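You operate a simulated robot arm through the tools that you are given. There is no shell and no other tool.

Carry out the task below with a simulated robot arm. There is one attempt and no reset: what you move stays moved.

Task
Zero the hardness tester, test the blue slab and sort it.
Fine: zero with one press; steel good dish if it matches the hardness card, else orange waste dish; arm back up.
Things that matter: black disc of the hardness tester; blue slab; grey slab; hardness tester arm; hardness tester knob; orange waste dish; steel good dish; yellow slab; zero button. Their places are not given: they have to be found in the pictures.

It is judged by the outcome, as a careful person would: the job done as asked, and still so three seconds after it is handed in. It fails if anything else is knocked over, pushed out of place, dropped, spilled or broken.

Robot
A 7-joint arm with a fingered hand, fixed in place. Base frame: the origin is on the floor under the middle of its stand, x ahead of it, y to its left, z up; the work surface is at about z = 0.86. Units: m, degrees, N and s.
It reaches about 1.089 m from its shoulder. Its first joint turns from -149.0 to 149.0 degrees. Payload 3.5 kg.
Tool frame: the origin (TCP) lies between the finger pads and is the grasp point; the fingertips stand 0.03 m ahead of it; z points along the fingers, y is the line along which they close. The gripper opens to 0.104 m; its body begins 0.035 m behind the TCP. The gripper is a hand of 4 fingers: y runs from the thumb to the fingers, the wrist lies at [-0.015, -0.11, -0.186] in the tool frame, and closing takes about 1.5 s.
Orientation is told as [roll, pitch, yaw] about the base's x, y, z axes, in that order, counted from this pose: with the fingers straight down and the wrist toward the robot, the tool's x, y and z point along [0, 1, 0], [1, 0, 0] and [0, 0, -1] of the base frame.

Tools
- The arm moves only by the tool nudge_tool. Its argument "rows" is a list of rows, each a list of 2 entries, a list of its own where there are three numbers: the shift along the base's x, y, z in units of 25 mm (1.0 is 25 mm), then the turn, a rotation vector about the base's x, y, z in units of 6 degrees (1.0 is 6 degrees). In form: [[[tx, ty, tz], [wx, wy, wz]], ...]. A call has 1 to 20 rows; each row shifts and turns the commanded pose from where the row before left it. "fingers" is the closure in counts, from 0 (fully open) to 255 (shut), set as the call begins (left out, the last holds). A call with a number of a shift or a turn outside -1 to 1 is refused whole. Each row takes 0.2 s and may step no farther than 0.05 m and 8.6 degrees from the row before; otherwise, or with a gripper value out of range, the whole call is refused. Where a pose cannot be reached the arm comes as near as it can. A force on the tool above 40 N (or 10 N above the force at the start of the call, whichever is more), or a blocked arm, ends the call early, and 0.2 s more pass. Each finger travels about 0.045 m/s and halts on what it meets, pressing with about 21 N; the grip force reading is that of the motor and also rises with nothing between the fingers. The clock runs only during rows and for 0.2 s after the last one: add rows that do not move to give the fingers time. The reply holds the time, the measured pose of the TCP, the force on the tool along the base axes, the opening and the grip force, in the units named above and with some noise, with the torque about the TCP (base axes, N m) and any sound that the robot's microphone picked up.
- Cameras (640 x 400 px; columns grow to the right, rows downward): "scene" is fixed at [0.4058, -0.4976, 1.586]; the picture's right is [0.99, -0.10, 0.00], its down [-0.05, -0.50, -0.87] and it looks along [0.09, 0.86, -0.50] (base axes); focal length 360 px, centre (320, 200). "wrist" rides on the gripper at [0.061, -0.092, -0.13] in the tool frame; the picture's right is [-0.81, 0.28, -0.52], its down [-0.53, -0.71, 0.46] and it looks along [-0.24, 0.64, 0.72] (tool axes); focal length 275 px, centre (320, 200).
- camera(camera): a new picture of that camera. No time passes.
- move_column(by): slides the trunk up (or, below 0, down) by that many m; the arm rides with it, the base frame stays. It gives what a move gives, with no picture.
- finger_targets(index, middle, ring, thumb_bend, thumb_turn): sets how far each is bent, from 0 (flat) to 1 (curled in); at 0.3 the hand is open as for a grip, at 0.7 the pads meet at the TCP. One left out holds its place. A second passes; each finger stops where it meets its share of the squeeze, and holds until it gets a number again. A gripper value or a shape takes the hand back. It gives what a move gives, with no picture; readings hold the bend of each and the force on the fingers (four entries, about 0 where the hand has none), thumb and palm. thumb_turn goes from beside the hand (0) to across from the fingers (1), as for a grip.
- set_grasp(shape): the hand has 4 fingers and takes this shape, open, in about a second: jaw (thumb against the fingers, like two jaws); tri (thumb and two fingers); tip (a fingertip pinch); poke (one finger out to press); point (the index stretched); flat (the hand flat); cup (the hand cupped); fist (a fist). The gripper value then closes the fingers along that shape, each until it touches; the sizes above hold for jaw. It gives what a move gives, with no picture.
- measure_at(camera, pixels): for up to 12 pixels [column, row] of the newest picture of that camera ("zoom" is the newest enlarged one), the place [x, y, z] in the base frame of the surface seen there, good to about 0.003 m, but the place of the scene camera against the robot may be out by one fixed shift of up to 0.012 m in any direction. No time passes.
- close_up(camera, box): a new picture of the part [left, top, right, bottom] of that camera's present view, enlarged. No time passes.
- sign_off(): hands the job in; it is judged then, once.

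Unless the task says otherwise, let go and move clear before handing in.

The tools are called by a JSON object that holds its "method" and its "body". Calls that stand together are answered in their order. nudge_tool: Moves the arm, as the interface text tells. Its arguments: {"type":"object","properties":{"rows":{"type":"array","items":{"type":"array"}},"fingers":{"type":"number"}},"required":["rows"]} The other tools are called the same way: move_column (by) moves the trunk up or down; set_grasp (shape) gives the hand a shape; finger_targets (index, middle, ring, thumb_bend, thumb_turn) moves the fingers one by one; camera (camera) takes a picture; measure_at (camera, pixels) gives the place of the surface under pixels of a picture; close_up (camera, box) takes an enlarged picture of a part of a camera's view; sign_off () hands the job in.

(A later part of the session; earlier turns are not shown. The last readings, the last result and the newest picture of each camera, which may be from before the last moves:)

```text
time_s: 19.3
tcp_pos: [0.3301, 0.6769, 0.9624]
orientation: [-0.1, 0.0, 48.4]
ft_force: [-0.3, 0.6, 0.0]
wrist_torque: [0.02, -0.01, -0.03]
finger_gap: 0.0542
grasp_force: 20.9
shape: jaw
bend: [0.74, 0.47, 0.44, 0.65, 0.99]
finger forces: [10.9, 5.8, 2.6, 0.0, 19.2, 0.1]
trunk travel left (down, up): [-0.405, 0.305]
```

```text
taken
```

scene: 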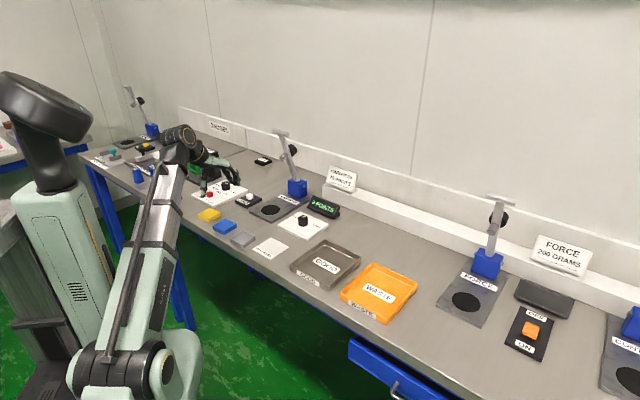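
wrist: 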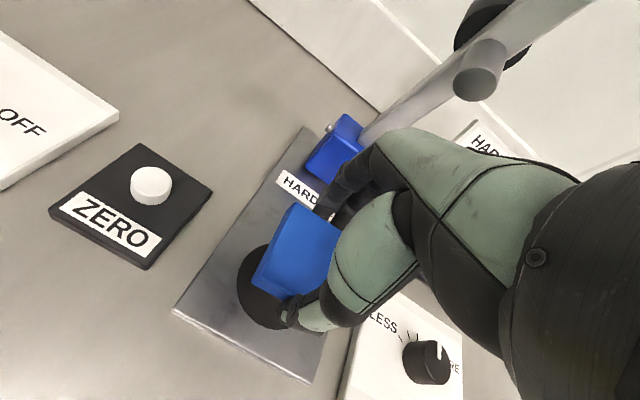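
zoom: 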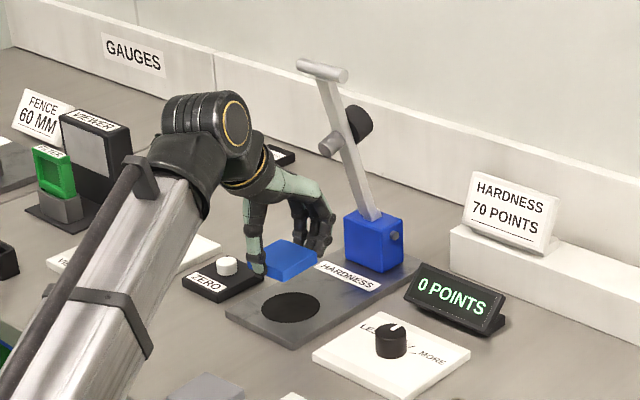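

The slab hovers over the disc and the hand is clear of the tester arm. I'll measure the slab against the disc in both views before lowering.

{"method": "measure_at", "body": {"camera": "wrist", "pixels": [[298, 208], [258, 282], [338, 228], [272, 247], [238, 285], [247, 312], [270, 327], [283, 325], [262, 260], [335, 145], [328, 165], [347, 117]]}}

{"method": "measure_at", "body": {"camera": "zoom", "pixels": [[289, 306], [262, 310], [317, 303], [289, 321], [289, 293], [290, 243], [316, 258], [285, 275], [330, 143], [344, 72], [300, 62], [396, 236]]}}

```text
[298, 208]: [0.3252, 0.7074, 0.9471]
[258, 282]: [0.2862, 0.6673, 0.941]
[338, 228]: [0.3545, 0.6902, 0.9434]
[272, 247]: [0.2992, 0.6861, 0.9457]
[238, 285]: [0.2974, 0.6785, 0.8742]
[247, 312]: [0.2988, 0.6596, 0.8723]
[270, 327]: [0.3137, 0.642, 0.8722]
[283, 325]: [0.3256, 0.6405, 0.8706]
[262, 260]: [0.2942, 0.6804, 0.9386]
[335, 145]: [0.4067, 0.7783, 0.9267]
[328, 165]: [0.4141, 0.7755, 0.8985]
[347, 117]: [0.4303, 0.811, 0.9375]
```

```text
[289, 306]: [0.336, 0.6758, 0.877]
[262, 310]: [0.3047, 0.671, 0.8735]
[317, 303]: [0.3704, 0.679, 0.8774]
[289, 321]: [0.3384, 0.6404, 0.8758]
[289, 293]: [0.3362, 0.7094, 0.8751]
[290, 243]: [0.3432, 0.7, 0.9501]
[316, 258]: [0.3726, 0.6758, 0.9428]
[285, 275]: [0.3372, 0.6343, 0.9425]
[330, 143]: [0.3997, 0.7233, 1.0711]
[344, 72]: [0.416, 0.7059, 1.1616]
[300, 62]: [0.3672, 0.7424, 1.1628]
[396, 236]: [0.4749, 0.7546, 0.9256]
```

The slab centre is at about (0.325, 0.669) and the disc centre at (0.329, 0.672), so I'll correct by 4 and 3 mm and lower to just above the disc.

{"method": "nudge_tool", "body": {"rows": [[[0.16, 0.12, -0.5], [0, 0, 0]], [[0, 0, -0.8], [0, 0, 0]], [[0, 0, -0.6], [0, 0, 0]], [[0, 0, -0.15], [0, 0, 0]]]}}

{"method": "close_up", "body": {"camera": "scene", "box": [210, 130, 350, 230]}}

{"method": "camera", "body": {"camera": "wrist"}}

```text
time_s: 20.3
tcp_pos: [0.3335, 0.6794, 0.9107]
orientation: [0.1, 0.0, 48.3]
ft_force: [-0.9, -0.2, 0.8]
wrist_torque: [0.02, 0.0, 0.01]
finger_gap: 0.054
grasp_force: 21.0
shape: jaw
bend: [0.74, 0.47, 0.44, 0.65, 0.99]
finger forces: [10.8, 5.7, 2.5, 0.0, 19.2, 0.1]
trunk travel left (down, up): [-0.405, 0.305]
```

```text
4.00 times, centred on (280, 180) of scene
```

zoom: 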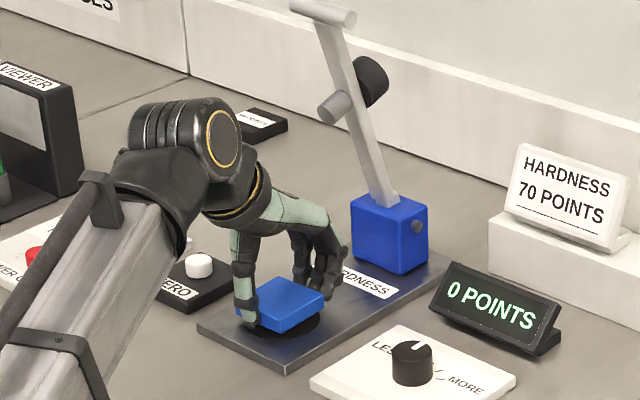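

```text
taken
```

wrist: 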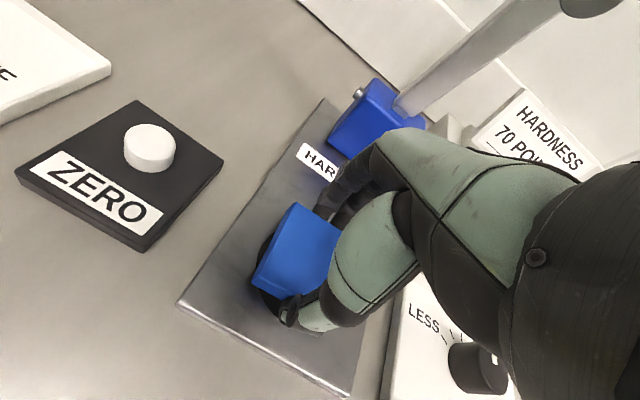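

The slab is still a few millimetres above the disc and the force is near zero. I'll ease it down another 4 mm.

{"method": "nudge_tool", "body": {"rows": [[[0, 0, -0.06], [0, 0, 0]], [[0, 0, -0.06], [0, 0, 0]], [[0, 0, -0.04], [0, 0, 0]]]}}

{"method": "close_up", "body": {"camera": "scene", "box": [240, 170, 310, 230]}}

```text
time_s: 21.1
tcp_pos: [0.3331, 0.6797, 0.9079]
orientation: [0.0, 0.0, 48.4]
ft_force: [-0.8, 0.1, -0.5]
wrist_torque: [0.05, -0.01, -0.02]
finger_gap: 0.0539
grasp_force: 20.8
shape: jaw
bend: [0.74, 0.47, 0.44, 0.65, 0.99]
finger forces: [10.8, 5.9, 2.6, 0.1, 19.3, 0.0]
trunk travel left (down, up): [-0.405, 0.305]
```

```text
6.67 times, centred on (275, 200) of scene
```

zoom: 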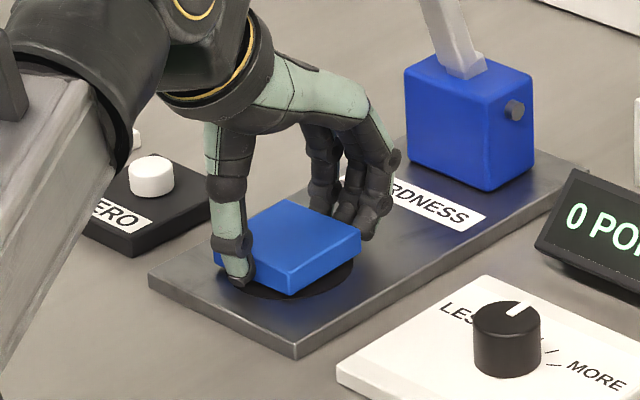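

There is still a thin shadow under the slab at zoom (290,290). I'll measure the slab's top and the plate to find the remaining gap.

{"method": "measure_at", "body": {"camera": "zoom", "pixels": [[290, 240], [320, 245], [300, 215], [290, 262], [330, 310], [250, 320], [180, 290], [340, 280], [345, 250], [288, 205]]}}

{"method": "nudge_tool", "body": {"rows": [[[0, 0, -0.06], [0, 0, 0]]]}}

```text
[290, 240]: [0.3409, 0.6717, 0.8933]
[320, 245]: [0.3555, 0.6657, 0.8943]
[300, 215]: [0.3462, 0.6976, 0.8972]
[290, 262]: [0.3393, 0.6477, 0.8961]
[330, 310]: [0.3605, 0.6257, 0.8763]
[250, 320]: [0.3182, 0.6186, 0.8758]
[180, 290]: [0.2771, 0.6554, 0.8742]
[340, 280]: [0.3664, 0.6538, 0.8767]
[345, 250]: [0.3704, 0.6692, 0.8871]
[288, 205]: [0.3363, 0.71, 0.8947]
```

```text
time_s: 21.5
tcp_pos: [0.3335, 0.6793, 0.9039]
orientation: [0.1, 0.1, 48.4]
ft_force: [0.6, 0.5, -1.2]
wrist_torque: [-0.02, -0.01, 0.01]
finger_gap: 0.0539
grasp_force: 21.0
shape: jaw
bend: [0.74, 0.47, 0.44, 0.65, 0.99]
finger forces: [10.8, 5.8, 2.6, 0.1, 19.3, 0.0]
trunk travel left (down, up): [-0.405, 0.305]
```

The gap was about 2–3 mm and I have taken off 1.5 mm, still with no contact force. I'll lower in 1 mm steps until I feel it touch.

{"method": "nudge_tool", "body": {"rows": [[[0, 0, -0.04], [0, 0, 0]], [[0, 0, -0.04], [0, 0, 0]]]}}

{"method": "close_up", "body": {"camera": "scene", "box": [240, 170, 310, 230]}}

```text
time_s: 22.1
tcp_pos: [0.3335, 0.6812, 0.9033]
orientation: [0.1, 0.0, 48.4]
ft_force: [0.2, 0.1, 3.1]
wrist_torque: [-0.1, 0.05, 0.01]
finger_gap: 0.0544
grasp_force: 20.8
shape: jaw
bend: [0.74, 0.47, 0.44, 0.65, 0.99]
finger forces: [11.1, 6.0, 2.8, 0.1, 19.6, 0.1]
trunk travel left (down, up): [-0.405, 0.305]
```

```text
6.67 times, centred on (275, 200) of scene
```

zoom: 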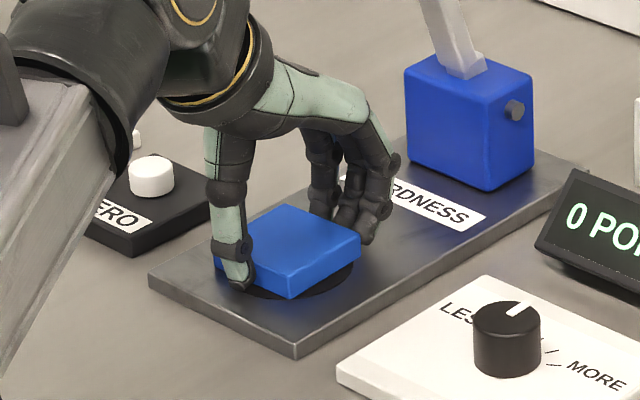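

The slab has touched down with about 3 N. I'll open the fingers in two stages so it releases gently.

{"method": "nudge_tool", "body": {"rows": [[[0, 0, 0], [0, 0, 0]], [[0, 0, 0], [0, 0, 0]], [[0, 0, 0], [0, 0, 0]], [[0, 0, 0], [0, 0, 0]]], "fingers": 60}}

{"method": "nudge_tool", "body": {"rows": [[[0, 0, 0], [0, 0, 0]], [[0, 0, 0], [0, 0, 0]], [[0, 0, 0], [0, 0, 0]]], "fingers": 0}}

{"method": "close_up", "body": {"camera": "scene", "box": [240, 170, 310, 230]}}

{"method": "camera", "body": {"camera": "wrist"}}

```text
time_s: 23.1
tcp_pos: [0.3327, 0.6801, 0.903]
orientation: [0.0, 0.0, 48.4]
ft_force: [0.1, -0.9, 1.9]
wrist_torque: [0.03, -0.08, -0.02]
finger_gap: 0.0788
grasp_force: 0.0
shape: jaw
bend: [0.27, 0.36, 0.32, 0.53, 0.99]
finger forces: [0.0, 1.8, 0.0, 0.0, 0.0, 0.0]
trunk travel left (down, up): [-0.405, 0.305]
```

```text
time_s: 23.9
tcp_pos: [0.3333, 0.6793, 0.9027]
orientation: [0.0, -0.1, 48.4]
ft_force: [-0.6, -0.7, -0.6]
wrist_torque: [0.01, -0.01, 0.0]
finger_gap: 0.1038
grasp_force: 0.0
shape: jaw
bend: [0.3, 0.3, 0.3, 0.3, 0.98]
finger forces: [0.0, 0.3, 0.0, 0.0, 0.1, 0.0]
trunk travel left (down, up): [-0.405, 0.305]
```

```text
6.67 times, centred on (275, 200) of scene
```

zoom: 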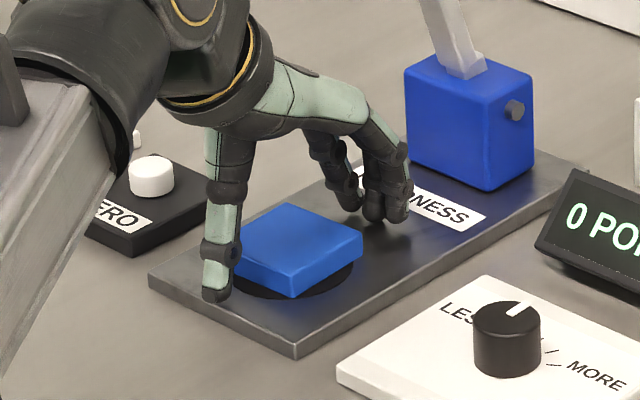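

```text
taken
```

wrist: 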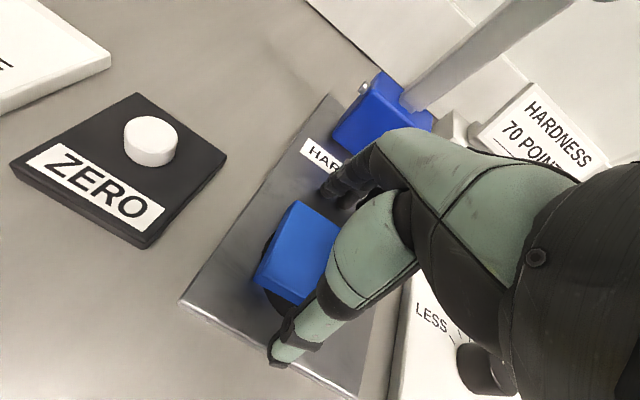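

The slab rests on the disc and the hand is open. I'll rise 40 mm straight up, then draw back toward the robot so I stay clear of the tester arm.

{"method": "nudge_tool", "body": {"rows": [[[0, 0, 0.4], [0, 0, 0]], [[0, 0, 0.6], [0, 0, 0]], [[0, 0, 0.7], [0, 0, 0]], [[-0.6, -0.6, 0.6], [0, 0, 0]], [[-0.7, -0.7, 0.6], [0, 0, 0]], [[-0.7, -0.7, 0.8], [0, 0, 0]], [[-0.7, -0.7, 0.8], [0, 0, 0]], [[-0.7, -0.7, 0.8], [0, 0, 0]]]}}

{"method": "camera", "body": {"camera": "wrist"}}

{"method": "camera", "body": {"camera": "scene"}}

{"method": "close_up", "body": {"camera": "scene", "box": [220, 110, 370, 230]}}

```text
time_s: 25.7
tcp_pos: [0.2501, 0.5934, 1.0365]
orientation: [0.0, 0.0, 48.4]
ft_force: [0.5, -0.5, 0.3]
wrist_torque: [-0.01, 0.01, 0.02]
finger_gap: 0.1038
grasp_force: 0.0
shape: jaw
bend: [0.3, 0.3, 0.3, 0.3, 0.98]
finger forces: [0.0, 0.0, 0.0, 0.0, 0.0, 0.1]
trunk travel left (down, up): [-0.405, 0.305]
```

```text
taken
```

wrist: 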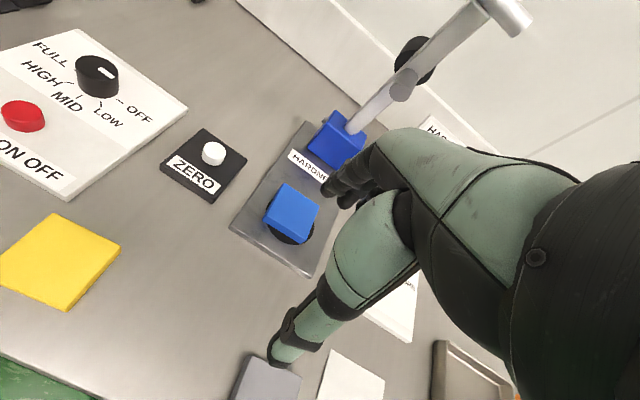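

```text
taken
```

scene: 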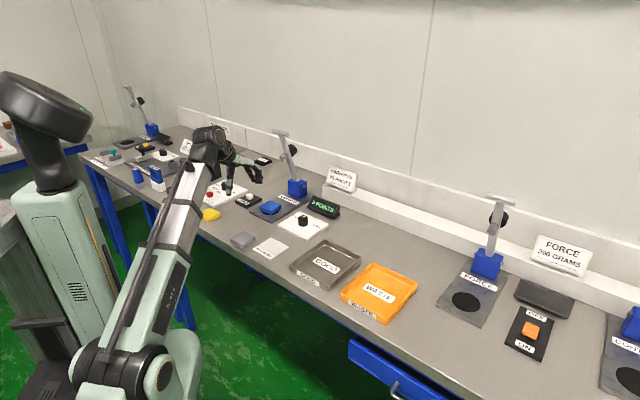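

```text
3.33 times, centred on (295, 170) of scene
```

zoom: 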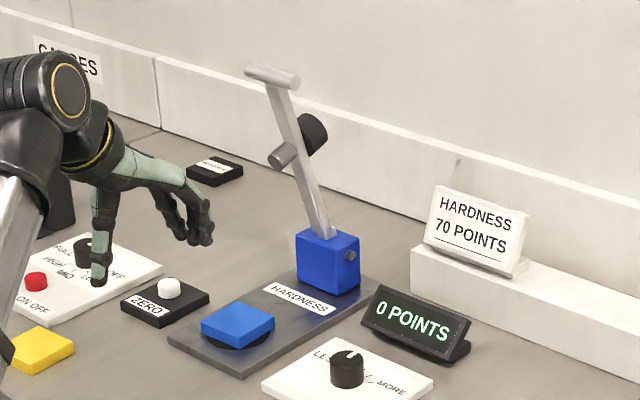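

The blue slab sits on the disc and the display still reads 0 POINTS. Now I'll measure the slab and the tester arm's parts from the wrist picture to plan lowering the arm.

{"method": "close_up", "body": {"camera": "wrist", "box": [220, 0, 540, 280]}}

{"method": "measure_at", "body": {"camera": "wrist", "pixels": [[292, 210], [285, 185], [318, 206], [300, 232], [265, 215], [335, 138], [352, 115], [402, 85], [395, 98], [413, 60], [475, 5], [515, 18]]}}

```text
1.43 times, centred on (380, 140) of wrist
```

zoom: 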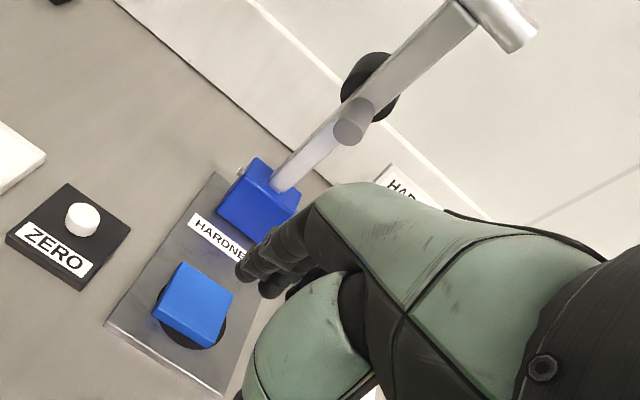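

```text
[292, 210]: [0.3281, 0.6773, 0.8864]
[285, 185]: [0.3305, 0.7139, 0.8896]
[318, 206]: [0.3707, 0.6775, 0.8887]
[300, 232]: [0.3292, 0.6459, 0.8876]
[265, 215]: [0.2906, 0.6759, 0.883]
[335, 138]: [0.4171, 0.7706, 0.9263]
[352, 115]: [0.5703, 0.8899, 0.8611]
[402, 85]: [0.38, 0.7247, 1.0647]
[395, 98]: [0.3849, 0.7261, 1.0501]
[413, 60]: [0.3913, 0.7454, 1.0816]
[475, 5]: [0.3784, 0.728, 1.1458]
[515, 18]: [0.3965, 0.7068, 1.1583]
```

The foot end is near (0.381, 0.725, 1.06) and the handle near (0.388, 0.717, 1.155). I'll measure the plate edges, handle ends and bar more closely to get the direction the arm swings.

{"method": "measure_at", "body": {"camera": "zoom", "pixels": [[110, 321], [210, 180], [160, 250], [212, 390], [180, 300], [245, 215], [285, 180], [300, 165], [350, 130], [430, 45], [530, 35], [490, 10]]}}

{"method": "close_up", "body": {"camera": "scene", "box": [260, 115, 330, 215]}}

```text
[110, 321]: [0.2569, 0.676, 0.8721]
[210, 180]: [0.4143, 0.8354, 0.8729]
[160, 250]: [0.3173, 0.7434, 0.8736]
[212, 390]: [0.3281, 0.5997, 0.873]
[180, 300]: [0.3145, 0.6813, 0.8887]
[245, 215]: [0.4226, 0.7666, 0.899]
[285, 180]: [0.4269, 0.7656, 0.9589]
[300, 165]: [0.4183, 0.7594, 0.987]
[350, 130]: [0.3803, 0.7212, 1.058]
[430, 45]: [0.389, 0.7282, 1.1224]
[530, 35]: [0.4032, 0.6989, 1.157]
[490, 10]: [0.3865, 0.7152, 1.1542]
```

```text
4.00 times, centred on (295, 165) of scene
```

zoom: 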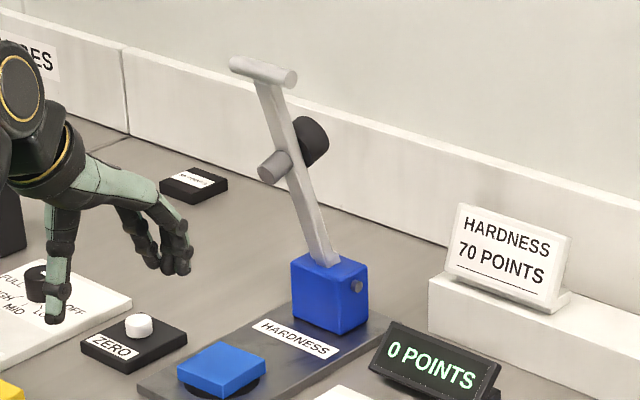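

The plate's long side runs at about 45 degrees, so the tester arm swings along (−0.707, −0.707), with the hinge about 0.15 m behind the disc and the handle 0.24 m along the bar. I plan to squeeze the T-handle by its two ends, so the hand acts as a pivot while lowering and raising it. First I'll rise and turn the hand to yaw 135 well clear of the tester.

{"method": "nudge_tool", "body": {"rows": [[[0, 0, 0.55], [0, 0, 0.965]], [[0, 0, 0.55], [0, 0, 0.965]], [[0, 0, 0.55], [0, 0, 0.965]], [[0, 0, 0.55], [0, 0, 0.965]], [[0, 0, 0.55], [0, 0, 0.965]], [[0, 0, 0.55], [0, 0, 0.965]], [[0, 0, 0.55], [0, 0, 0.965]], [[0, 0, 0.55], [0, 0, 0.965]], [[0, 0, 0.55], [0, 0, 0.965]], [[0, 0, 0.55], [0, 0, 0.965]], [[0, 0, 0.55], [0, 0, 0.965]], [[0, 0, 0.55], [0, 0, 0.965]], [[0, 0, 0.55], [0, 0, 0.965]], [[0, 0, 0.55], [0, 0, 0.965]], [[0, 0, 0.55], [0, 0, 0.965]]]}}

{"method": "camera", "body": {"camera": "wrist"}}

{"method": "camera", "body": {"camera": "scene"}}

```text
time_s: 28.9
tcp_pos: [0.2496, 0.5947, 1.2434]
orientation: [0.1, 0.0, 135.3]
ft_force: [-0.6, 0.3, -0.8]
wrist_torque: [0.01, 0.0, 0.0]
finger_gap: 0.1036
grasp_force: 0.1
shape: jaw
bend: [0.3, 0.3, 0.3, 0.3, 0.98]
finger forces: [0.1, 0.0, 0.0, 0.0, 0.0, 0.0]
trunk travel left (down, up): [-0.405, 0.305]
```

```text
taken
```

wrist: 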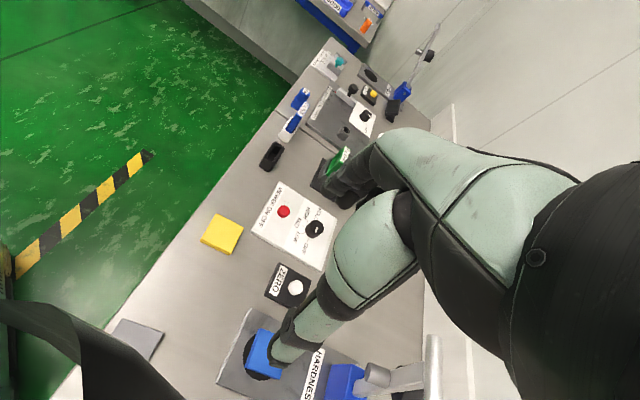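

```text
taken
```

scene: 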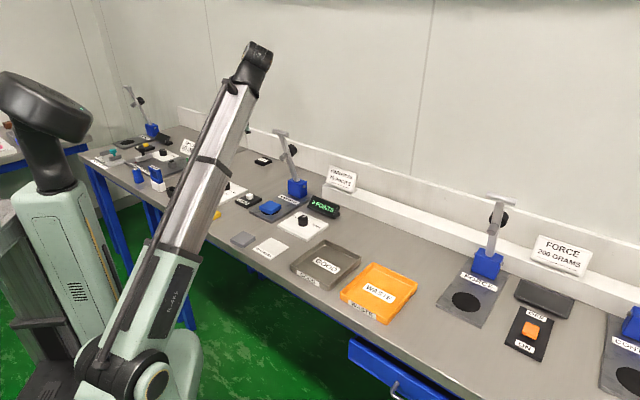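

At yaw 135 the boom hides the hand from the scene camera, as the picture shows around (215,150). I'll turn the other way to yaw −45, where the scene camera should see the hand and handle clearly.

{"method": "nudge_tool", "body": {"rows": [[[0, 0, 0], [0, 0, -1]], [[0, 0, 0], [0, 0, -1]], [[0, 0, 0], [0, 0, -1]], [[0, 0, 0], [0, 0, -1]], [[0, 0, 0], [0, 0, -1]], [[0, 0, 0], [0, 0, -1]], [[0, 0, 0], [0, 0, -1]], [[0, 0, 0], [0, 0, -1]], [[0, 0, 0], [0, 0, -1]], [[0, 0, 0], [0, 0, -1]], [[0, 0, 0], [0, 0, -1]], [[0, 0, 0], [0, 0, -1]], [[0, 0, 0], [0, 0, -1]], [[0, 0, 0], [0, 0, -1]], [[0, 0, 0], [0, 0, -1]]]}}

{"method": "nudge_tool", "body": {"rows": [[[0, 0, 0], [0, 0, -1]], [[0, 0, 0], [0, 0, -1]], [[0, 0, 0], [0, 0, -1]], [[0, 0, 0], [0, 0, -1]], [[0, 0, 0], [0, 0, -1]], [[0, 0, 0], [0, 0, -1]], [[0, 0, 0], [0, 0, -1]], [[0, 0, 0], [0, 0, -1]], [[0, 0, 0], [0, 0, -1]], [[0, 0, 0], [0, 0, -1]], [[0, 0, 0], [0, 0, -1]], [[0, 0, 0], [0, 0, -1]], [[0, 0, 0], [0, 0, -1]], [[0, 0, 0], [0, 0, -1]], [[0, 0, 0], [0, 0, -1]]]}}

{"method": "camera", "body": {"camera": "wrist"}}

{"method": "camera", "body": {"camera": "scene"}}

```text
time_s: 32.1
tcp_pos: [0.2485, 0.596, 1.2436]
orientation: [-0.1, -0.1, 45.1]
ft_force: [0.5, -0.1, -0.3]
wrist_torque: [-0.03, 0.02, -0.01]
finger_gap: 0.104
grasp_force: 0.0
shape: jaw
bend: [0.3, 0.3, 0.3, 0.3, 0.98]
finger forces: [0.0, 0.0, 0.0, 0.0, 0.1, 0.1]
trunk travel left (down, up): [-0.405, 0.305]
```

```text
time_s: 35.3
tcp_pos: [0.4324, 0.6452, 1.0929]
orientation: [4.1, -0.7, -35.6]
ft_force: [0.5, -0.3, 0.1]
wrist_torque: [0.0, -0.03, -0.02]
finger_gap: 0.1042
grasp_force: 0.1
shape: jaw
bend: [0.3, 0.3, 0.3, 0.3, 0.98]
finger forces: [0.1, 0.0, 0.0, 0.1, 0.0, 0.0]
out of reach, approached as far as the arm can: row 8, 9, 10, 11, 12, 13, 14, 15
trunk travel left (down, up): [-0.405, 0.305]
```

```text
taken
```

wrist: 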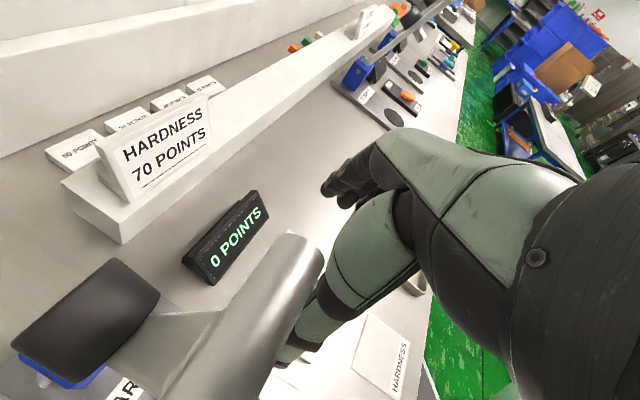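

```text
taken
```

scene: 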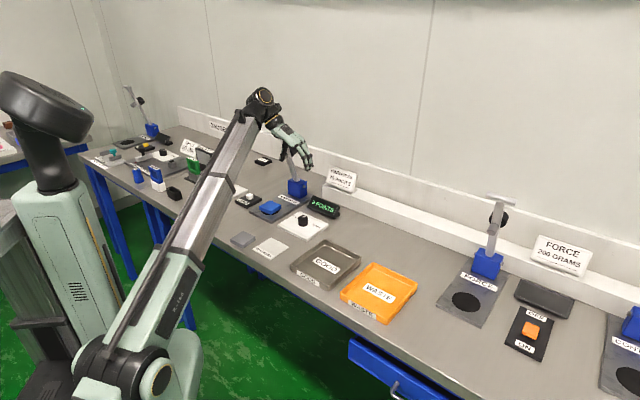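

That turn was out of reach and the arm drifted to (0.432, 0.645, 1.093), close to the tester arm, though the forces stayed near zero. I'll look closely before moving anything.

{"method": "close_up", "body": {"camera": "scene", "box": [230, 70, 360, 220]}}

{"method": "measure_at", "body": {"camera": "wrist", "pixels": [[250, 300], [310, 250], [90, 300], [150, 300], [300, 340], [330, 185], [350, 195], [230, 240], [280, 350], [210, 340]]}}

```text
2.67 times, centred on (295, 145) of scene
```

zoom: 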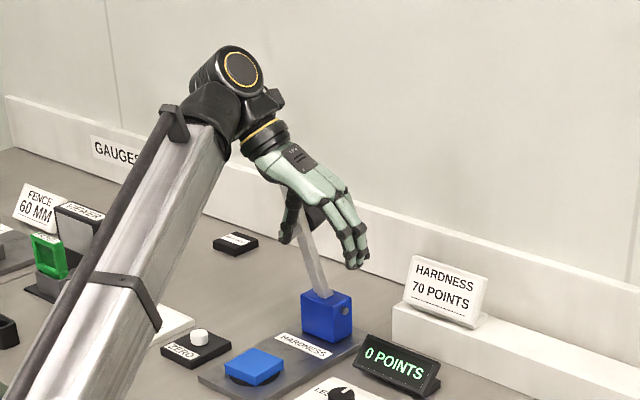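

```text
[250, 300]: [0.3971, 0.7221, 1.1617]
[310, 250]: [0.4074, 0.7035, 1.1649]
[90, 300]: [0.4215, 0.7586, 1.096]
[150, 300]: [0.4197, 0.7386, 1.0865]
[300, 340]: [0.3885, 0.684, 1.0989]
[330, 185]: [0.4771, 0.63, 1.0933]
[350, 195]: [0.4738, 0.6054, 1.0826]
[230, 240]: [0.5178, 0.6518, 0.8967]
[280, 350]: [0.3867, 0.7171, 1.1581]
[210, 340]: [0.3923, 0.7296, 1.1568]
```

The handle lies just beside the hand on its index side, at about 32 mm, with no contact force, and the tester arm looks unmoved. I'll back out by reversing the turn, one small row first, to see how the pose responds.

{"method": "nudge_tool", "body": {"rows": [[[0, 0, 0], [0, 0, 0.5]]]}}

```text
time_s: 35.7
tcp_pos: [0.4328, 0.6441, 1.0931]
orientation: [2.6, -0.5, -33.8]
ft_force: [0.4, -0.6, 0.3]
wrist_torque: [-0.03, 0.0, 0.04]
finger_gap: 0.1037
grasp_force: 0.0
shape: jaw
bend: [0.3, 0.3, 0.3, 0.3, 0.98]
finger forces: [0.0, 0.0, 0.0, 0.1, 0.0, 0.0]
trunk travel left (down, up): [-0.405, 0.305]
```

The commanded pose now follows the actual one, so I can steer from here. I'll move the hand away from the handle, toward the robot along (−0.56, −0.83), in small steps.

{"method": "nudge_tool", "body": {"rows": [[[-0.17, -0.25, 0], [0, 0, 0]], [[-0.17, -0.25, 0], [0, 0, 0]], [[-0.17, -0.25, 0], [0, 0, 0]]]}}

{"method": "close_up", "body": {"camera": "scene", "box": [230, 70, 360, 220]}}

{"method": "camera", "body": {"camera": "wrist"}}

```text
time_s: 36.5
tcp_pos: [0.428, 0.6272, 1.0874]
orientation: [2.7, -0.6, -33.6]
ft_force: [-0.4, 0.2, 1.0]
wrist_torque: [-0.01, -0.04, 0.01]
finger_gap: 0.1036
grasp_force: 0.1
shape: jaw
bend: [0.3, 0.3, 0.3, 0.3, 0.98]
finger forces: [0.0, 0.0, 0.0, 0.0, 0.1, 0.1]
out of reach, approached as far as the arm can: row 1, 3
trunk travel left (down, up): [-0.405, 0.305]
```

```text
2.67 times, centred on (295, 145) of scene
```

zoom: 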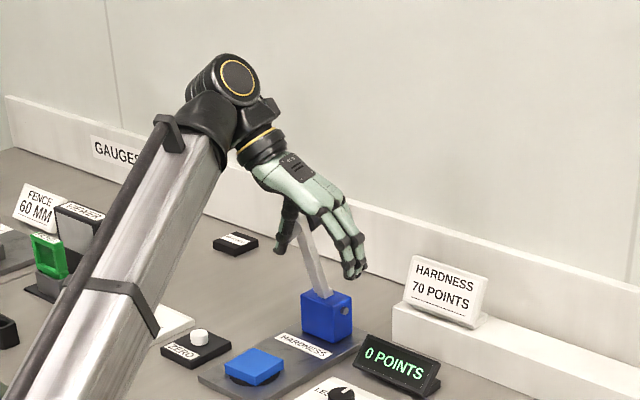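

```text
taken
```

wrist: 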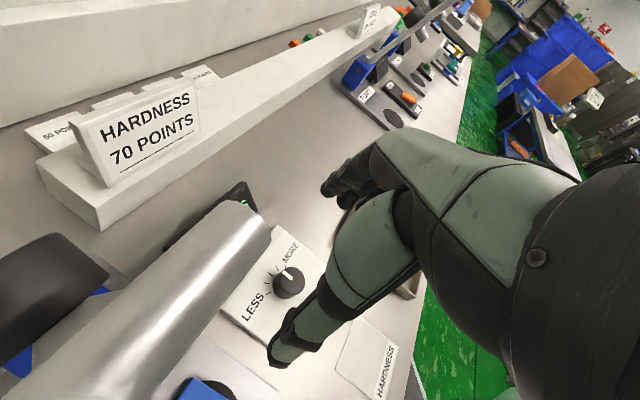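

The hand is sliding clear; the handle moved left in the wrist view, to around (200,280). I'll keep backing toward the robot while turning back a little so it stays within reach.

{"method": "nudge_tool", "body": {"rows": [[[-0.1, -0.5, 0.1], [0, 0, 0.5]], [[-0.1, -0.5, 0.1], [0, 0, 0.5]], [[-0.2, -0.6, 0.1], [0, 0, 0.7]]]}}

{"method": "camera", "body": {"camera": "wrist"}}

{"method": "close_up", "body": {"camera": "scene", "box": [230, 70, 360, 220]}}

```text
time_s: 37.3
tcp_pos: [0.4181, 0.5857, 1.0949]
orientation: [2.2, -0.5, -23.7]
ft_force: [0.5, 0.6, 1.0]
wrist_torque: [-0.03, 0.0, -0.02]
finger_gap: 0.1039
grasp_force: 0.0
shape: jaw
bend: [0.3, 0.3, 0.3, 0.3, 0.98]
finger forces: [0.1, 0.1, 0.1, 0.0, 0.0, 0.0]
trunk travel left (down, up): [-0.405, 0.305]
```

```text
taken
```

wrist: 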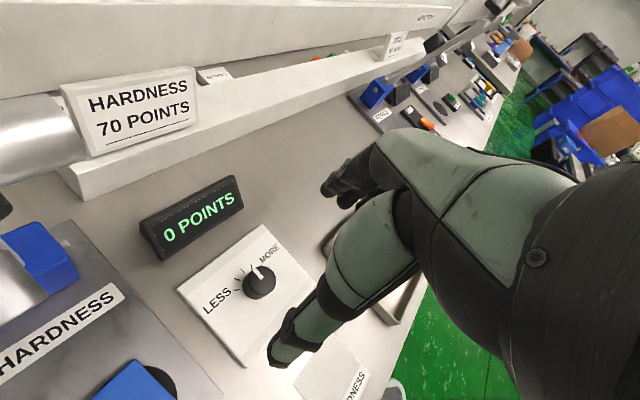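

```text
2.67 times, centred on (295, 145) of scene
```

zoom: 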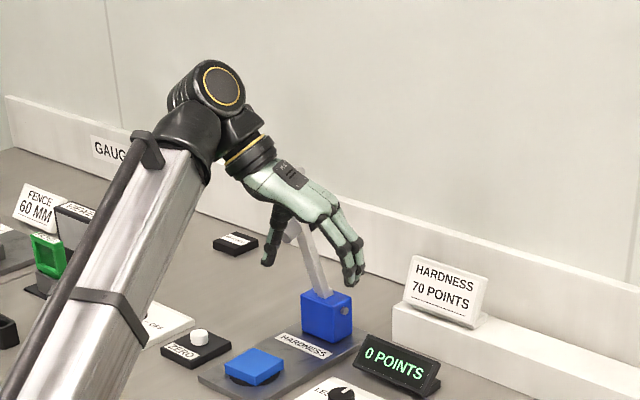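

The hand is clear of the handle and the tester arm hasn't moved. Yaw −45 is out of reach, so I'll use yaw 45 instead: hook the three fingertips behind the T-handle and draw it down along its arc. First I'll rise to about z 1.30, level the hand and turn back to yaw 45.

{"method": "nudge_tool", "body": {"rows": [[[-0.1, -0.3, 0.3], [-0.303, 0.223, 0]], [[-0.29, 0, 0.7], [0, 0, 0.96]], [[-0.29, 0, 0.7], [0, 0, 0.96]], [[-0.29, 0, 0.7], [0, 0, 0.96]], [[-0.29, 0, 0.7], [0, 0, 0.96]], [[-0.29, 0, 0.7], [0, 0, 0.96]], [[-0.29, 0, 0.7], [0, 0, 0.96]], [[-0.29, 0, 0.7], [0, 0, 0.96]], [[-0.29, 0, 0.7], [0, 0, 0.96]], [[-0.29, 0, 0.7], [0, 0, 0.96]], [[-0.29, 0, 0.7], [0, 0, 0.96]], [[-0.29, 0, 0.7], [0, 0, 0.96]], [[-0.29, 0, 0.7], [0, 0, 0.96]]]}}

{"method": "camera", "body": {"camera": "scene"}}

{"method": "camera", "body": {"camera": "wrist"}}

```text
time_s: 40.1
tcp_pos: [0.33, 0.5803, 1.3109]
orientation: [-0.2, -0.1, 45.4]
ft_force: [-1.2, 0.6, 0.0]
wrist_torque: [0.01, 0.02, -0.01]
finger_gap: 0.1038
grasp_force: 0.1
shape: jaw
bend: [0.3, 0.3, 0.3, 0.3, 0.98]
finger forces: [0.0, 0.0, 0.0, 0.0, 0.1, 0.1]
trunk travel left (down, up): [-0.405, 0.305]
```

```text
taken
```

scene: 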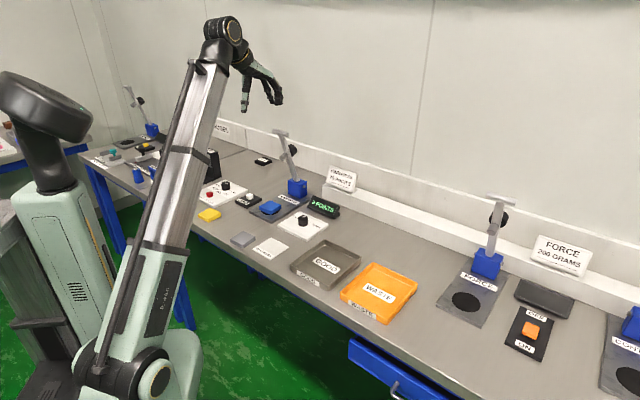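

```text
taken
```

wrist: 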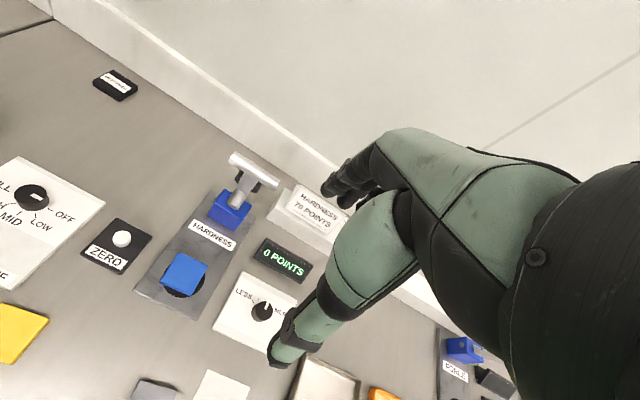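

Now the wrist camera has a good top view of the tester, with the T-handle at (254,170). I'll enlarge and measure it.

{"method": "close_up", "body": {"camera": "wrist", "box": [160, 140, 320, 300]}}

```text
2.50 times, centred on (240, 220) of wrist
```

zoom: 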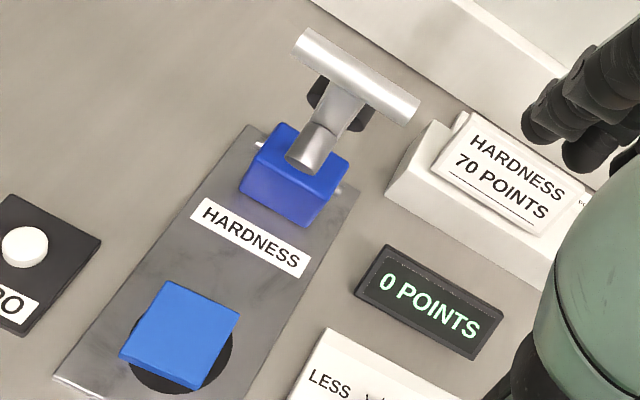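

{"method": "measure_at", "body": {"camera": "zoom", "pixels": [[305, 42], [357, 72], [408, 104], [352, 82], [362, 62], [303, 160], [323, 110], [340, 110], [260, 147], [338, 188], [58, 378], [240, 130]]}}

{"method": "measure_at", "body": {"camera": "wrist", "pixels": [[325, 187], [330, 192], [340, 203], [345, 205], [355, 202], [272, 352], [280, 358]]}}

```text
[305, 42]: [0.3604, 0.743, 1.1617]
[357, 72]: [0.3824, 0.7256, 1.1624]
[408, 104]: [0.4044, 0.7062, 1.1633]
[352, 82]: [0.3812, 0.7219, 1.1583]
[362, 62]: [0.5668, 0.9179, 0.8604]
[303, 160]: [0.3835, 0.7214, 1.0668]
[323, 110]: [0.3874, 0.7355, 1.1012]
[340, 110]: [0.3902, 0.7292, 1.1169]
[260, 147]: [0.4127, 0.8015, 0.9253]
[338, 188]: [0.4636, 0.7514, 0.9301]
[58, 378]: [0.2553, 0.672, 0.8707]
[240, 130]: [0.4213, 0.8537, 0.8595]
```

```text
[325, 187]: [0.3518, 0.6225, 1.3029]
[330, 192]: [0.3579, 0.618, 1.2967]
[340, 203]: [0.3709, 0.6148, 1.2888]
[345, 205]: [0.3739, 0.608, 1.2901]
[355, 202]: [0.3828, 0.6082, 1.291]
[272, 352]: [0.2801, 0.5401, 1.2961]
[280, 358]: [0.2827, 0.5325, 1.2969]
```

The T-handle axis is at about (0.3865, 0.730, 1.1555) and the hinge at (0.438, 0.7765, 0.925), giving a radius near 0.241 m. I'll move the open hand above the handle, with the fingertips beyond its far side.

{"method": "nudge_tool", "body": {"rows": [[[0.288, 0.903, -0.3], [0, 0, 0]], [[0.288, 0.903, -0.3], [0, 0, 0]], [[0.288, 0.903, -0.3], [0, 0, 0]], [[0.288, 0.903, -0.3], [0, 0, 0]], [[0.288, 0.903, -0.3], [0, 0, 0]], [[0.288, 0.903, -0.3], [0, 0, 0]]]}}

{"method": "close_up", "body": {"camera": "scene", "box": [220, 60, 350, 190]}}

{"method": "camera", "body": {"camera": "wrist"}}

```text
time_s: 41.5
tcp_pos: [0.3725, 0.7143, 1.2674]
orientation: [-0.1, -0.1, 45.2]
ft_force: [-0.3, 0.2, -0.3]
wrist_torque: [0.01, -0.01, -0.02]
finger_gap: 0.1037
grasp_force: 0.1
shape: jaw
bend: [0.3, 0.3, 0.3, 0.3, 0.98]
finger forces: [0.0, 0.0, 0.0, 0.1, 0.0, 0.0]
trunk travel left (down, up): [-0.405, 0.305]
```

```text
3.08 times, centred on (285, 125) of scene
```

zoom: 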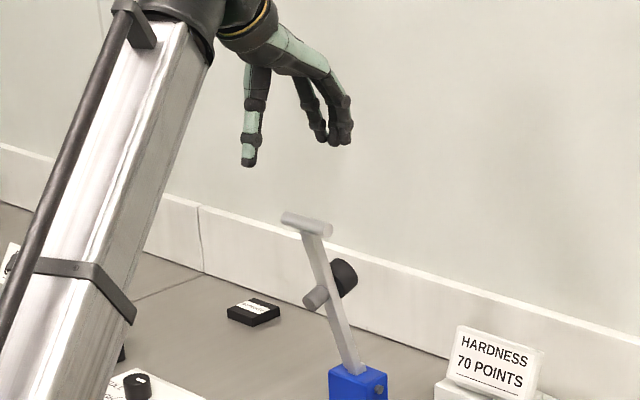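

```text
taken
```

wrist: 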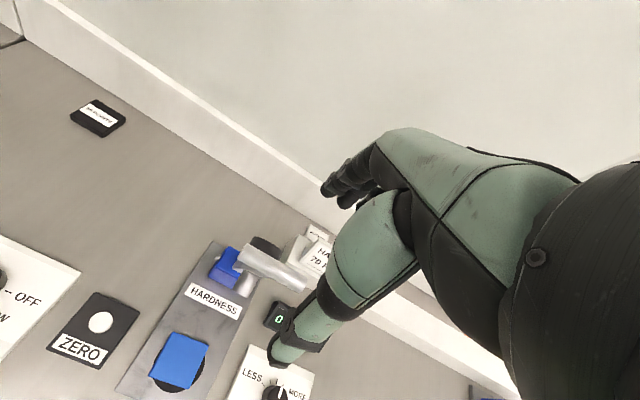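

The handle lines up between the thumb and the fingertips, with about 20 mm clearance behind it. I'll lower the hand 89 mm around the handle.

{"method": "nudge_tool", "body": {"rows": [[[0, 0, -0.7], [0, 0, 0]], [[0, 0, -0.7], [0, 0, 0]], [[0, 0, -0.7], [0, 0, 0]], [[0, 0, -0.7], [0, 0, 0]], [[0, 0, -0.7], [0, 0, 0]]]}}

{"method": "close_up", "body": {"camera": "scene", "box": [220, 80, 350, 210]}}

{"method": "camera", "body": {"camera": "wrist"}}

```text
time_s: 42.7
tcp_pos: [0.3736, 0.7138, 1.177]
orientation: [-0.1, -0.1, 45.2]
ft_force: [-0.6, -0.2, -0.2]
wrist_torque: [0.02, 0.0, -0.01]
finger_gap: 0.104
grasp_force: 0.0
shape: jaw
bend: [0.3, 0.3, 0.3, 0.3, 0.98]
finger forces: [0.0, 0.0, 0.0, 0.0, 0.0, 0.0]
trunk travel left (down, up): [-0.405, 0.305]
```

```text
3.08 times, centred on (285, 145) of scene
```

zoom: 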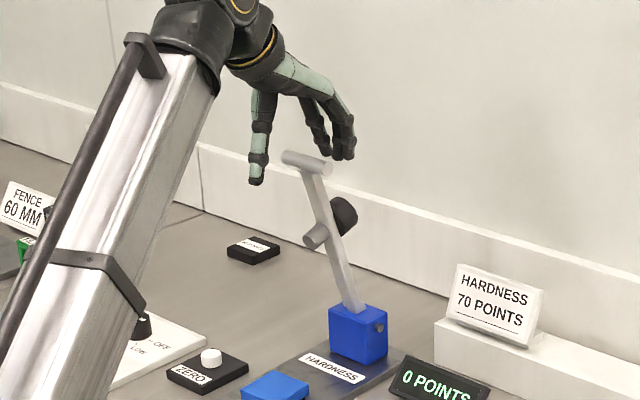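

```text
taken
```

wrist: 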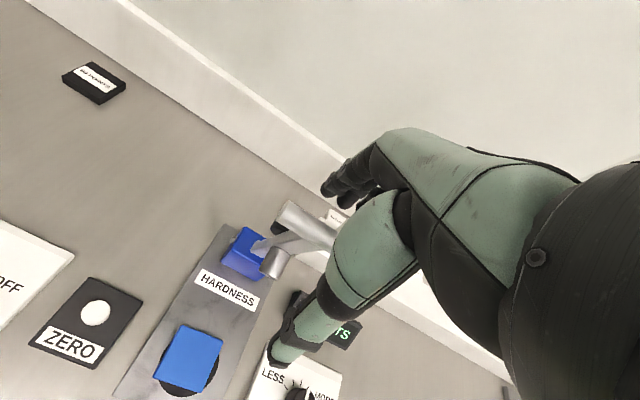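

The fingertips now sit behind the handle at the right height. I'll draw the hand toward the robot by about 18 mm, to feel for contact.

{"method": "nudge_tool", "body": {"rows": [[[-0.25, -0.25, 0], [0, 0, 0]], [[-0.25, -0.25, 0], [0, 0, 0]]]}}

{"method": "close_up", "body": {"camera": "scene", "box": [250, 100, 330, 160]}}

```text
time_s: 43.3
tcp_pos: [0.3598, 0.701, 1.1788]
orientation: [0.0, 0.0, 45.3]
ft_force: [-0.7, -0.1, 0.2]
wrist_torque: [-0.02, 0.02, 0.0]
finger_gap: 0.1037
grasp_force: 0.1
shape: jaw
bend: [0.3, 0.3, 0.3, 0.3, 0.98]
finger forces: [0.1, 0.1, 0.1, 0.1, 0.1, 0.0]
trunk travel left (down, up): [-0.405, 0.305]
```

```text
6.67 times, centred on (290, 130) of scene
```

zoom: 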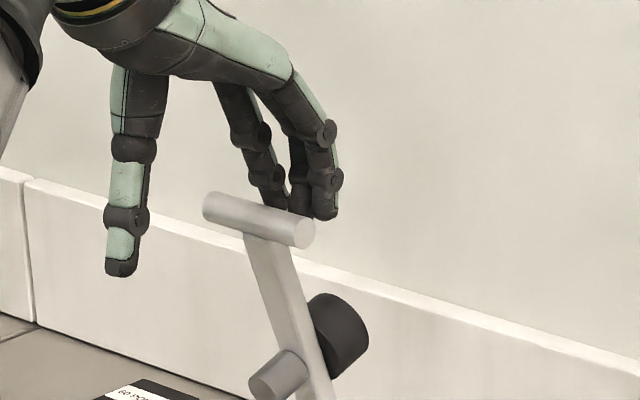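

The tips are just behind the handle, roughly level with its axis. I'll dip 8 mm deeper and pull it along the first part of its arc, watching the force.

{"method": "nudge_tool", "body": {"rows": [[[0, 0, -0.3], [0, 0, 0]], [[-0.3, -0.3, -0.1], [0, 0, 0]], [[-0.35, -0.35, -0.15], [0, 0, 0]], [[-0.35, -0.35, -0.15], [0, 0, 0]]]}}

{"method": "close_up", "body": {"camera": "scene", "box": [230, 90, 350, 210]}}

```text
time_s: 44.3
tcp_pos: [0.3346, 0.6774, 1.1626]
orientation: [-0.1, -0.1, 45.2]
ft_force: [0.0, 1.5, -0.4]
wrist_torque: [0.0, -0.01, -0.01]
finger_gap: 0.1042
grasp_force: 0.0
shape: jaw
bend: [0.3, 0.3, 0.3, 0.3, 0.98]
finger forces: [0.6, 0.3, 0.0, 0.0, 0.0, 0.0]
trunk travel left (down, up): [-0.405, 0.305]
```

```text
3.33 times, centred on (290, 150) of scene
```

zoom: 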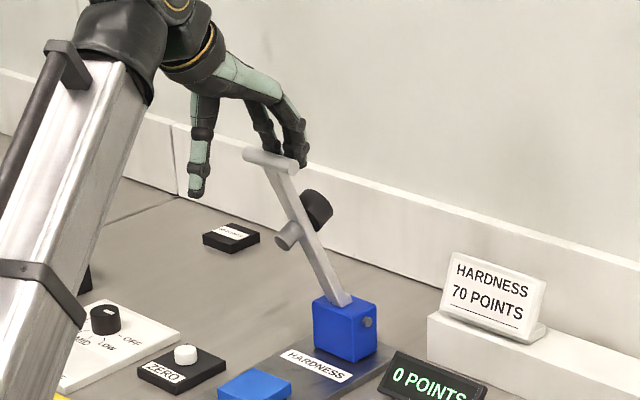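

The handle is moving easily with only about 1 N of contact. I'll continue along the arc to about 45 degrees.

{"method": "nudge_tool", "body": {"rows": [[[-0.536, -0.536, -0.366], [0, 0, 0]], [[-0.536, -0.536, -0.366], [0, 0, 0]], [[-0.48, -0.48, -0.496], [0, 0, 0]], [[-0.48, -0.48, -0.496], [0, 0, 0]]]}}

{"method": "close_up", "body": {"camera": "scene", "box": [220, 100, 350, 220]}}

```text
time_s: 45.3
tcp_pos: [0.2844, 0.6254, 1.1183]
orientation: [-0.1, -0.1, 45.3]
ft_force: [0.4, 0.5, -0.5]
wrist_torque: [0.02, -0.02, -0.03]
finger_gap: 0.1039
grasp_force: 0.0
shape: jaw
bend: [0.3, 0.3, 0.3, 0.3, 0.98]
finger forces: [0.1, 0.3, 0.0, 0.0, 0.1, 0.0]
trunk travel left (down, up): [-0.405, 0.305]
```

```text
3.33 times, centred on (285, 160) of scene
```

zoom: 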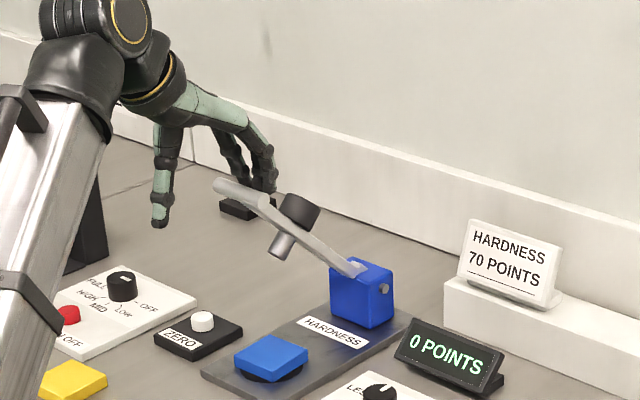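

The arm is about halfway down and still follows the fingers with almost no force. I'll go on to about 65 degrees.

{"method": "nudge_tool", "body": {"rows": [[[-0.413, -0.413, -0.604], [0, 0, 0]], [[-0.413, -0.413, -0.604], [0, 0, 0]], [[-0.332, -0.332, -0.698], [0, 0, 0]], [[-0.332, -0.332, -0.698], [0, 0, 0]]]}}

{"method": "close_up", "body": {"camera": "scene", "box": [210, 110, 350, 230]}}

```text
time_s: 46.3
tcp_pos: [0.248, 0.5891, 1.0515]
orientation: [-0.1, -0.1, 45.2]
ft_force: [0.6, -0.1, 0.6]
wrist_torque: [0.0, 0.01, 0.0]
finger_gap: 0.1035
grasp_force: 0.1
shape: jaw
bend: [0.3, 0.3, 0.3, 0.3, 0.98]
finger forces: [0.1, 0.2, 0.0, 0.1, 0.0, 0.0]
trunk travel left (down, up): [-0.405, 0.305]
```

```text
3.33 times, centred on (280, 170) of scene
```

zoom: 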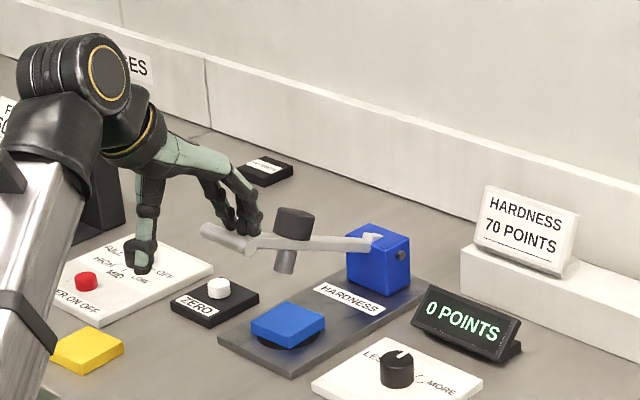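

The arm is about 70 degrees down, with the foot above the slab. I'll continue more gently toward contact.

{"method": "nudge_tool", "body": {"rows": [[[-0.243, -0.243, -0.6], [0, 0, 0]], [[-0.243, -0.243, -0.6], [0, 0, 0]]]}}

{"method": "close_up", "body": {"camera": "scene", "box": [210, 130, 350, 230]}}

```text
time_s: 46.9
tcp_pos: [0.2338, 0.5758, 1.0217]
orientation: [-0.1, 0.0, 45.2]
ft_force: [-0.3, 0.1, 0.1]
wrist_torque: [0.02, -0.01, 0.03]
finger_gap: 0.104
grasp_force: 0.2
shape: jaw
bend: [0.3, 0.3, 0.3, 0.3, 0.98]
finger forces: [0.0, 0.2, 0.0, 0.0, 0.1, 0.0]
trunk travel left (down, up): [-0.405, 0.305]
```

```text
4.00 times, centred on (280, 180) of scene
```

zoom: 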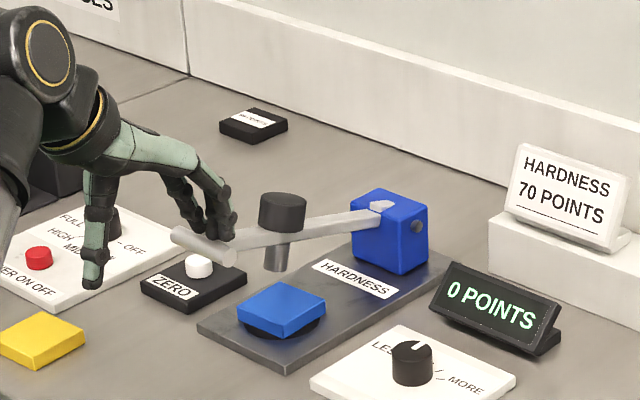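

The foot is now about 20–30 mm above the slab and the display still reads 0. I'll keep easing down in smaller steps.

{"method": "nudge_tool", "body": {"rows": [[[-0.1, -0.1, -0.4], [0, 0, 0]], [[-0.1, -0.1, -0.4], [0, 0, 0]]]}}

{"method": "close_up", "body": {"camera": "scene", "box": [210, 130, 350, 230]}}

```text
time_s: 47.5
tcp_pos: [0.23, 0.5708, 1.0024]
orientation: [-0.2, 0.0, 45.2]
ft_force: [0.7, 0.0, -0.1]
wrist_torque: [0.01, -0.02, 0.05]
finger_gap: 0.1039
grasp_force: 0.0
shape: jaw
bend: [0.3, 0.3, 0.3, 0.3, 0.98]
finger forces: [0.0, 0.2, 0.0, 0.0, 0.1, 0.0]
trunk travel left (down, up): [-0.405, 0.305]
```

```text
4.00 times, centred on (280, 180) of scene
```

zoom: 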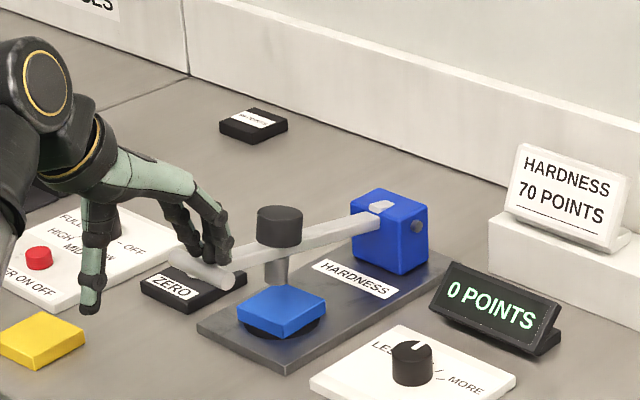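

The foot is nearly on the slab. I'll press on in 4–5 mm steps, watching for the force and the display.

{"method": "nudge_tool", "body": {"rows": [[[-0.04, -0.04, -0.2], [0, 0, 0]], [[-0.04, -0.04, -0.2], [0, 0, 0]]]}}

{"method": "close_up", "body": {"camera": "scene", "box": [210, 130, 350, 230]}}

```text
time_s: 48.1
tcp_pos: [0.2273, 0.5697, 0.9937]
orientation: [0.0, -0.1, 45.2]
ft_force: [0.2, 0.1, 0.8]
wrist_torque: [0.03, 0.01, 0.0]
finger_gap: 0.1037
grasp_force: 0.0
shape: jaw
bend: [0.3, 0.3, 0.3, 0.3, 0.98]
finger forces: [0.1, 0.1, 0.0, 0.1, 0.0, 0.0]
trunk travel left (down, up): [-0.405, 0.305]
```

```text
4.00 times, centred on (280, 180) of scene
```

zoom: 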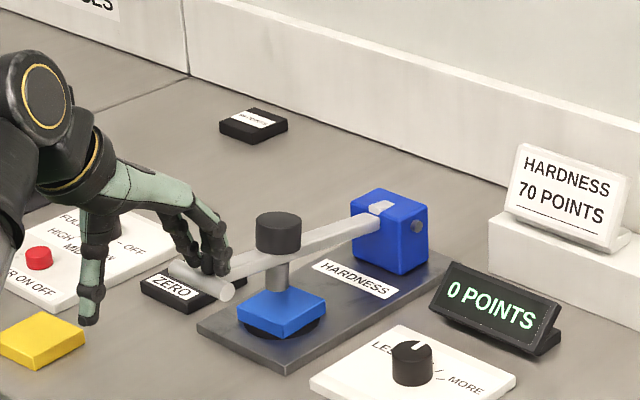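

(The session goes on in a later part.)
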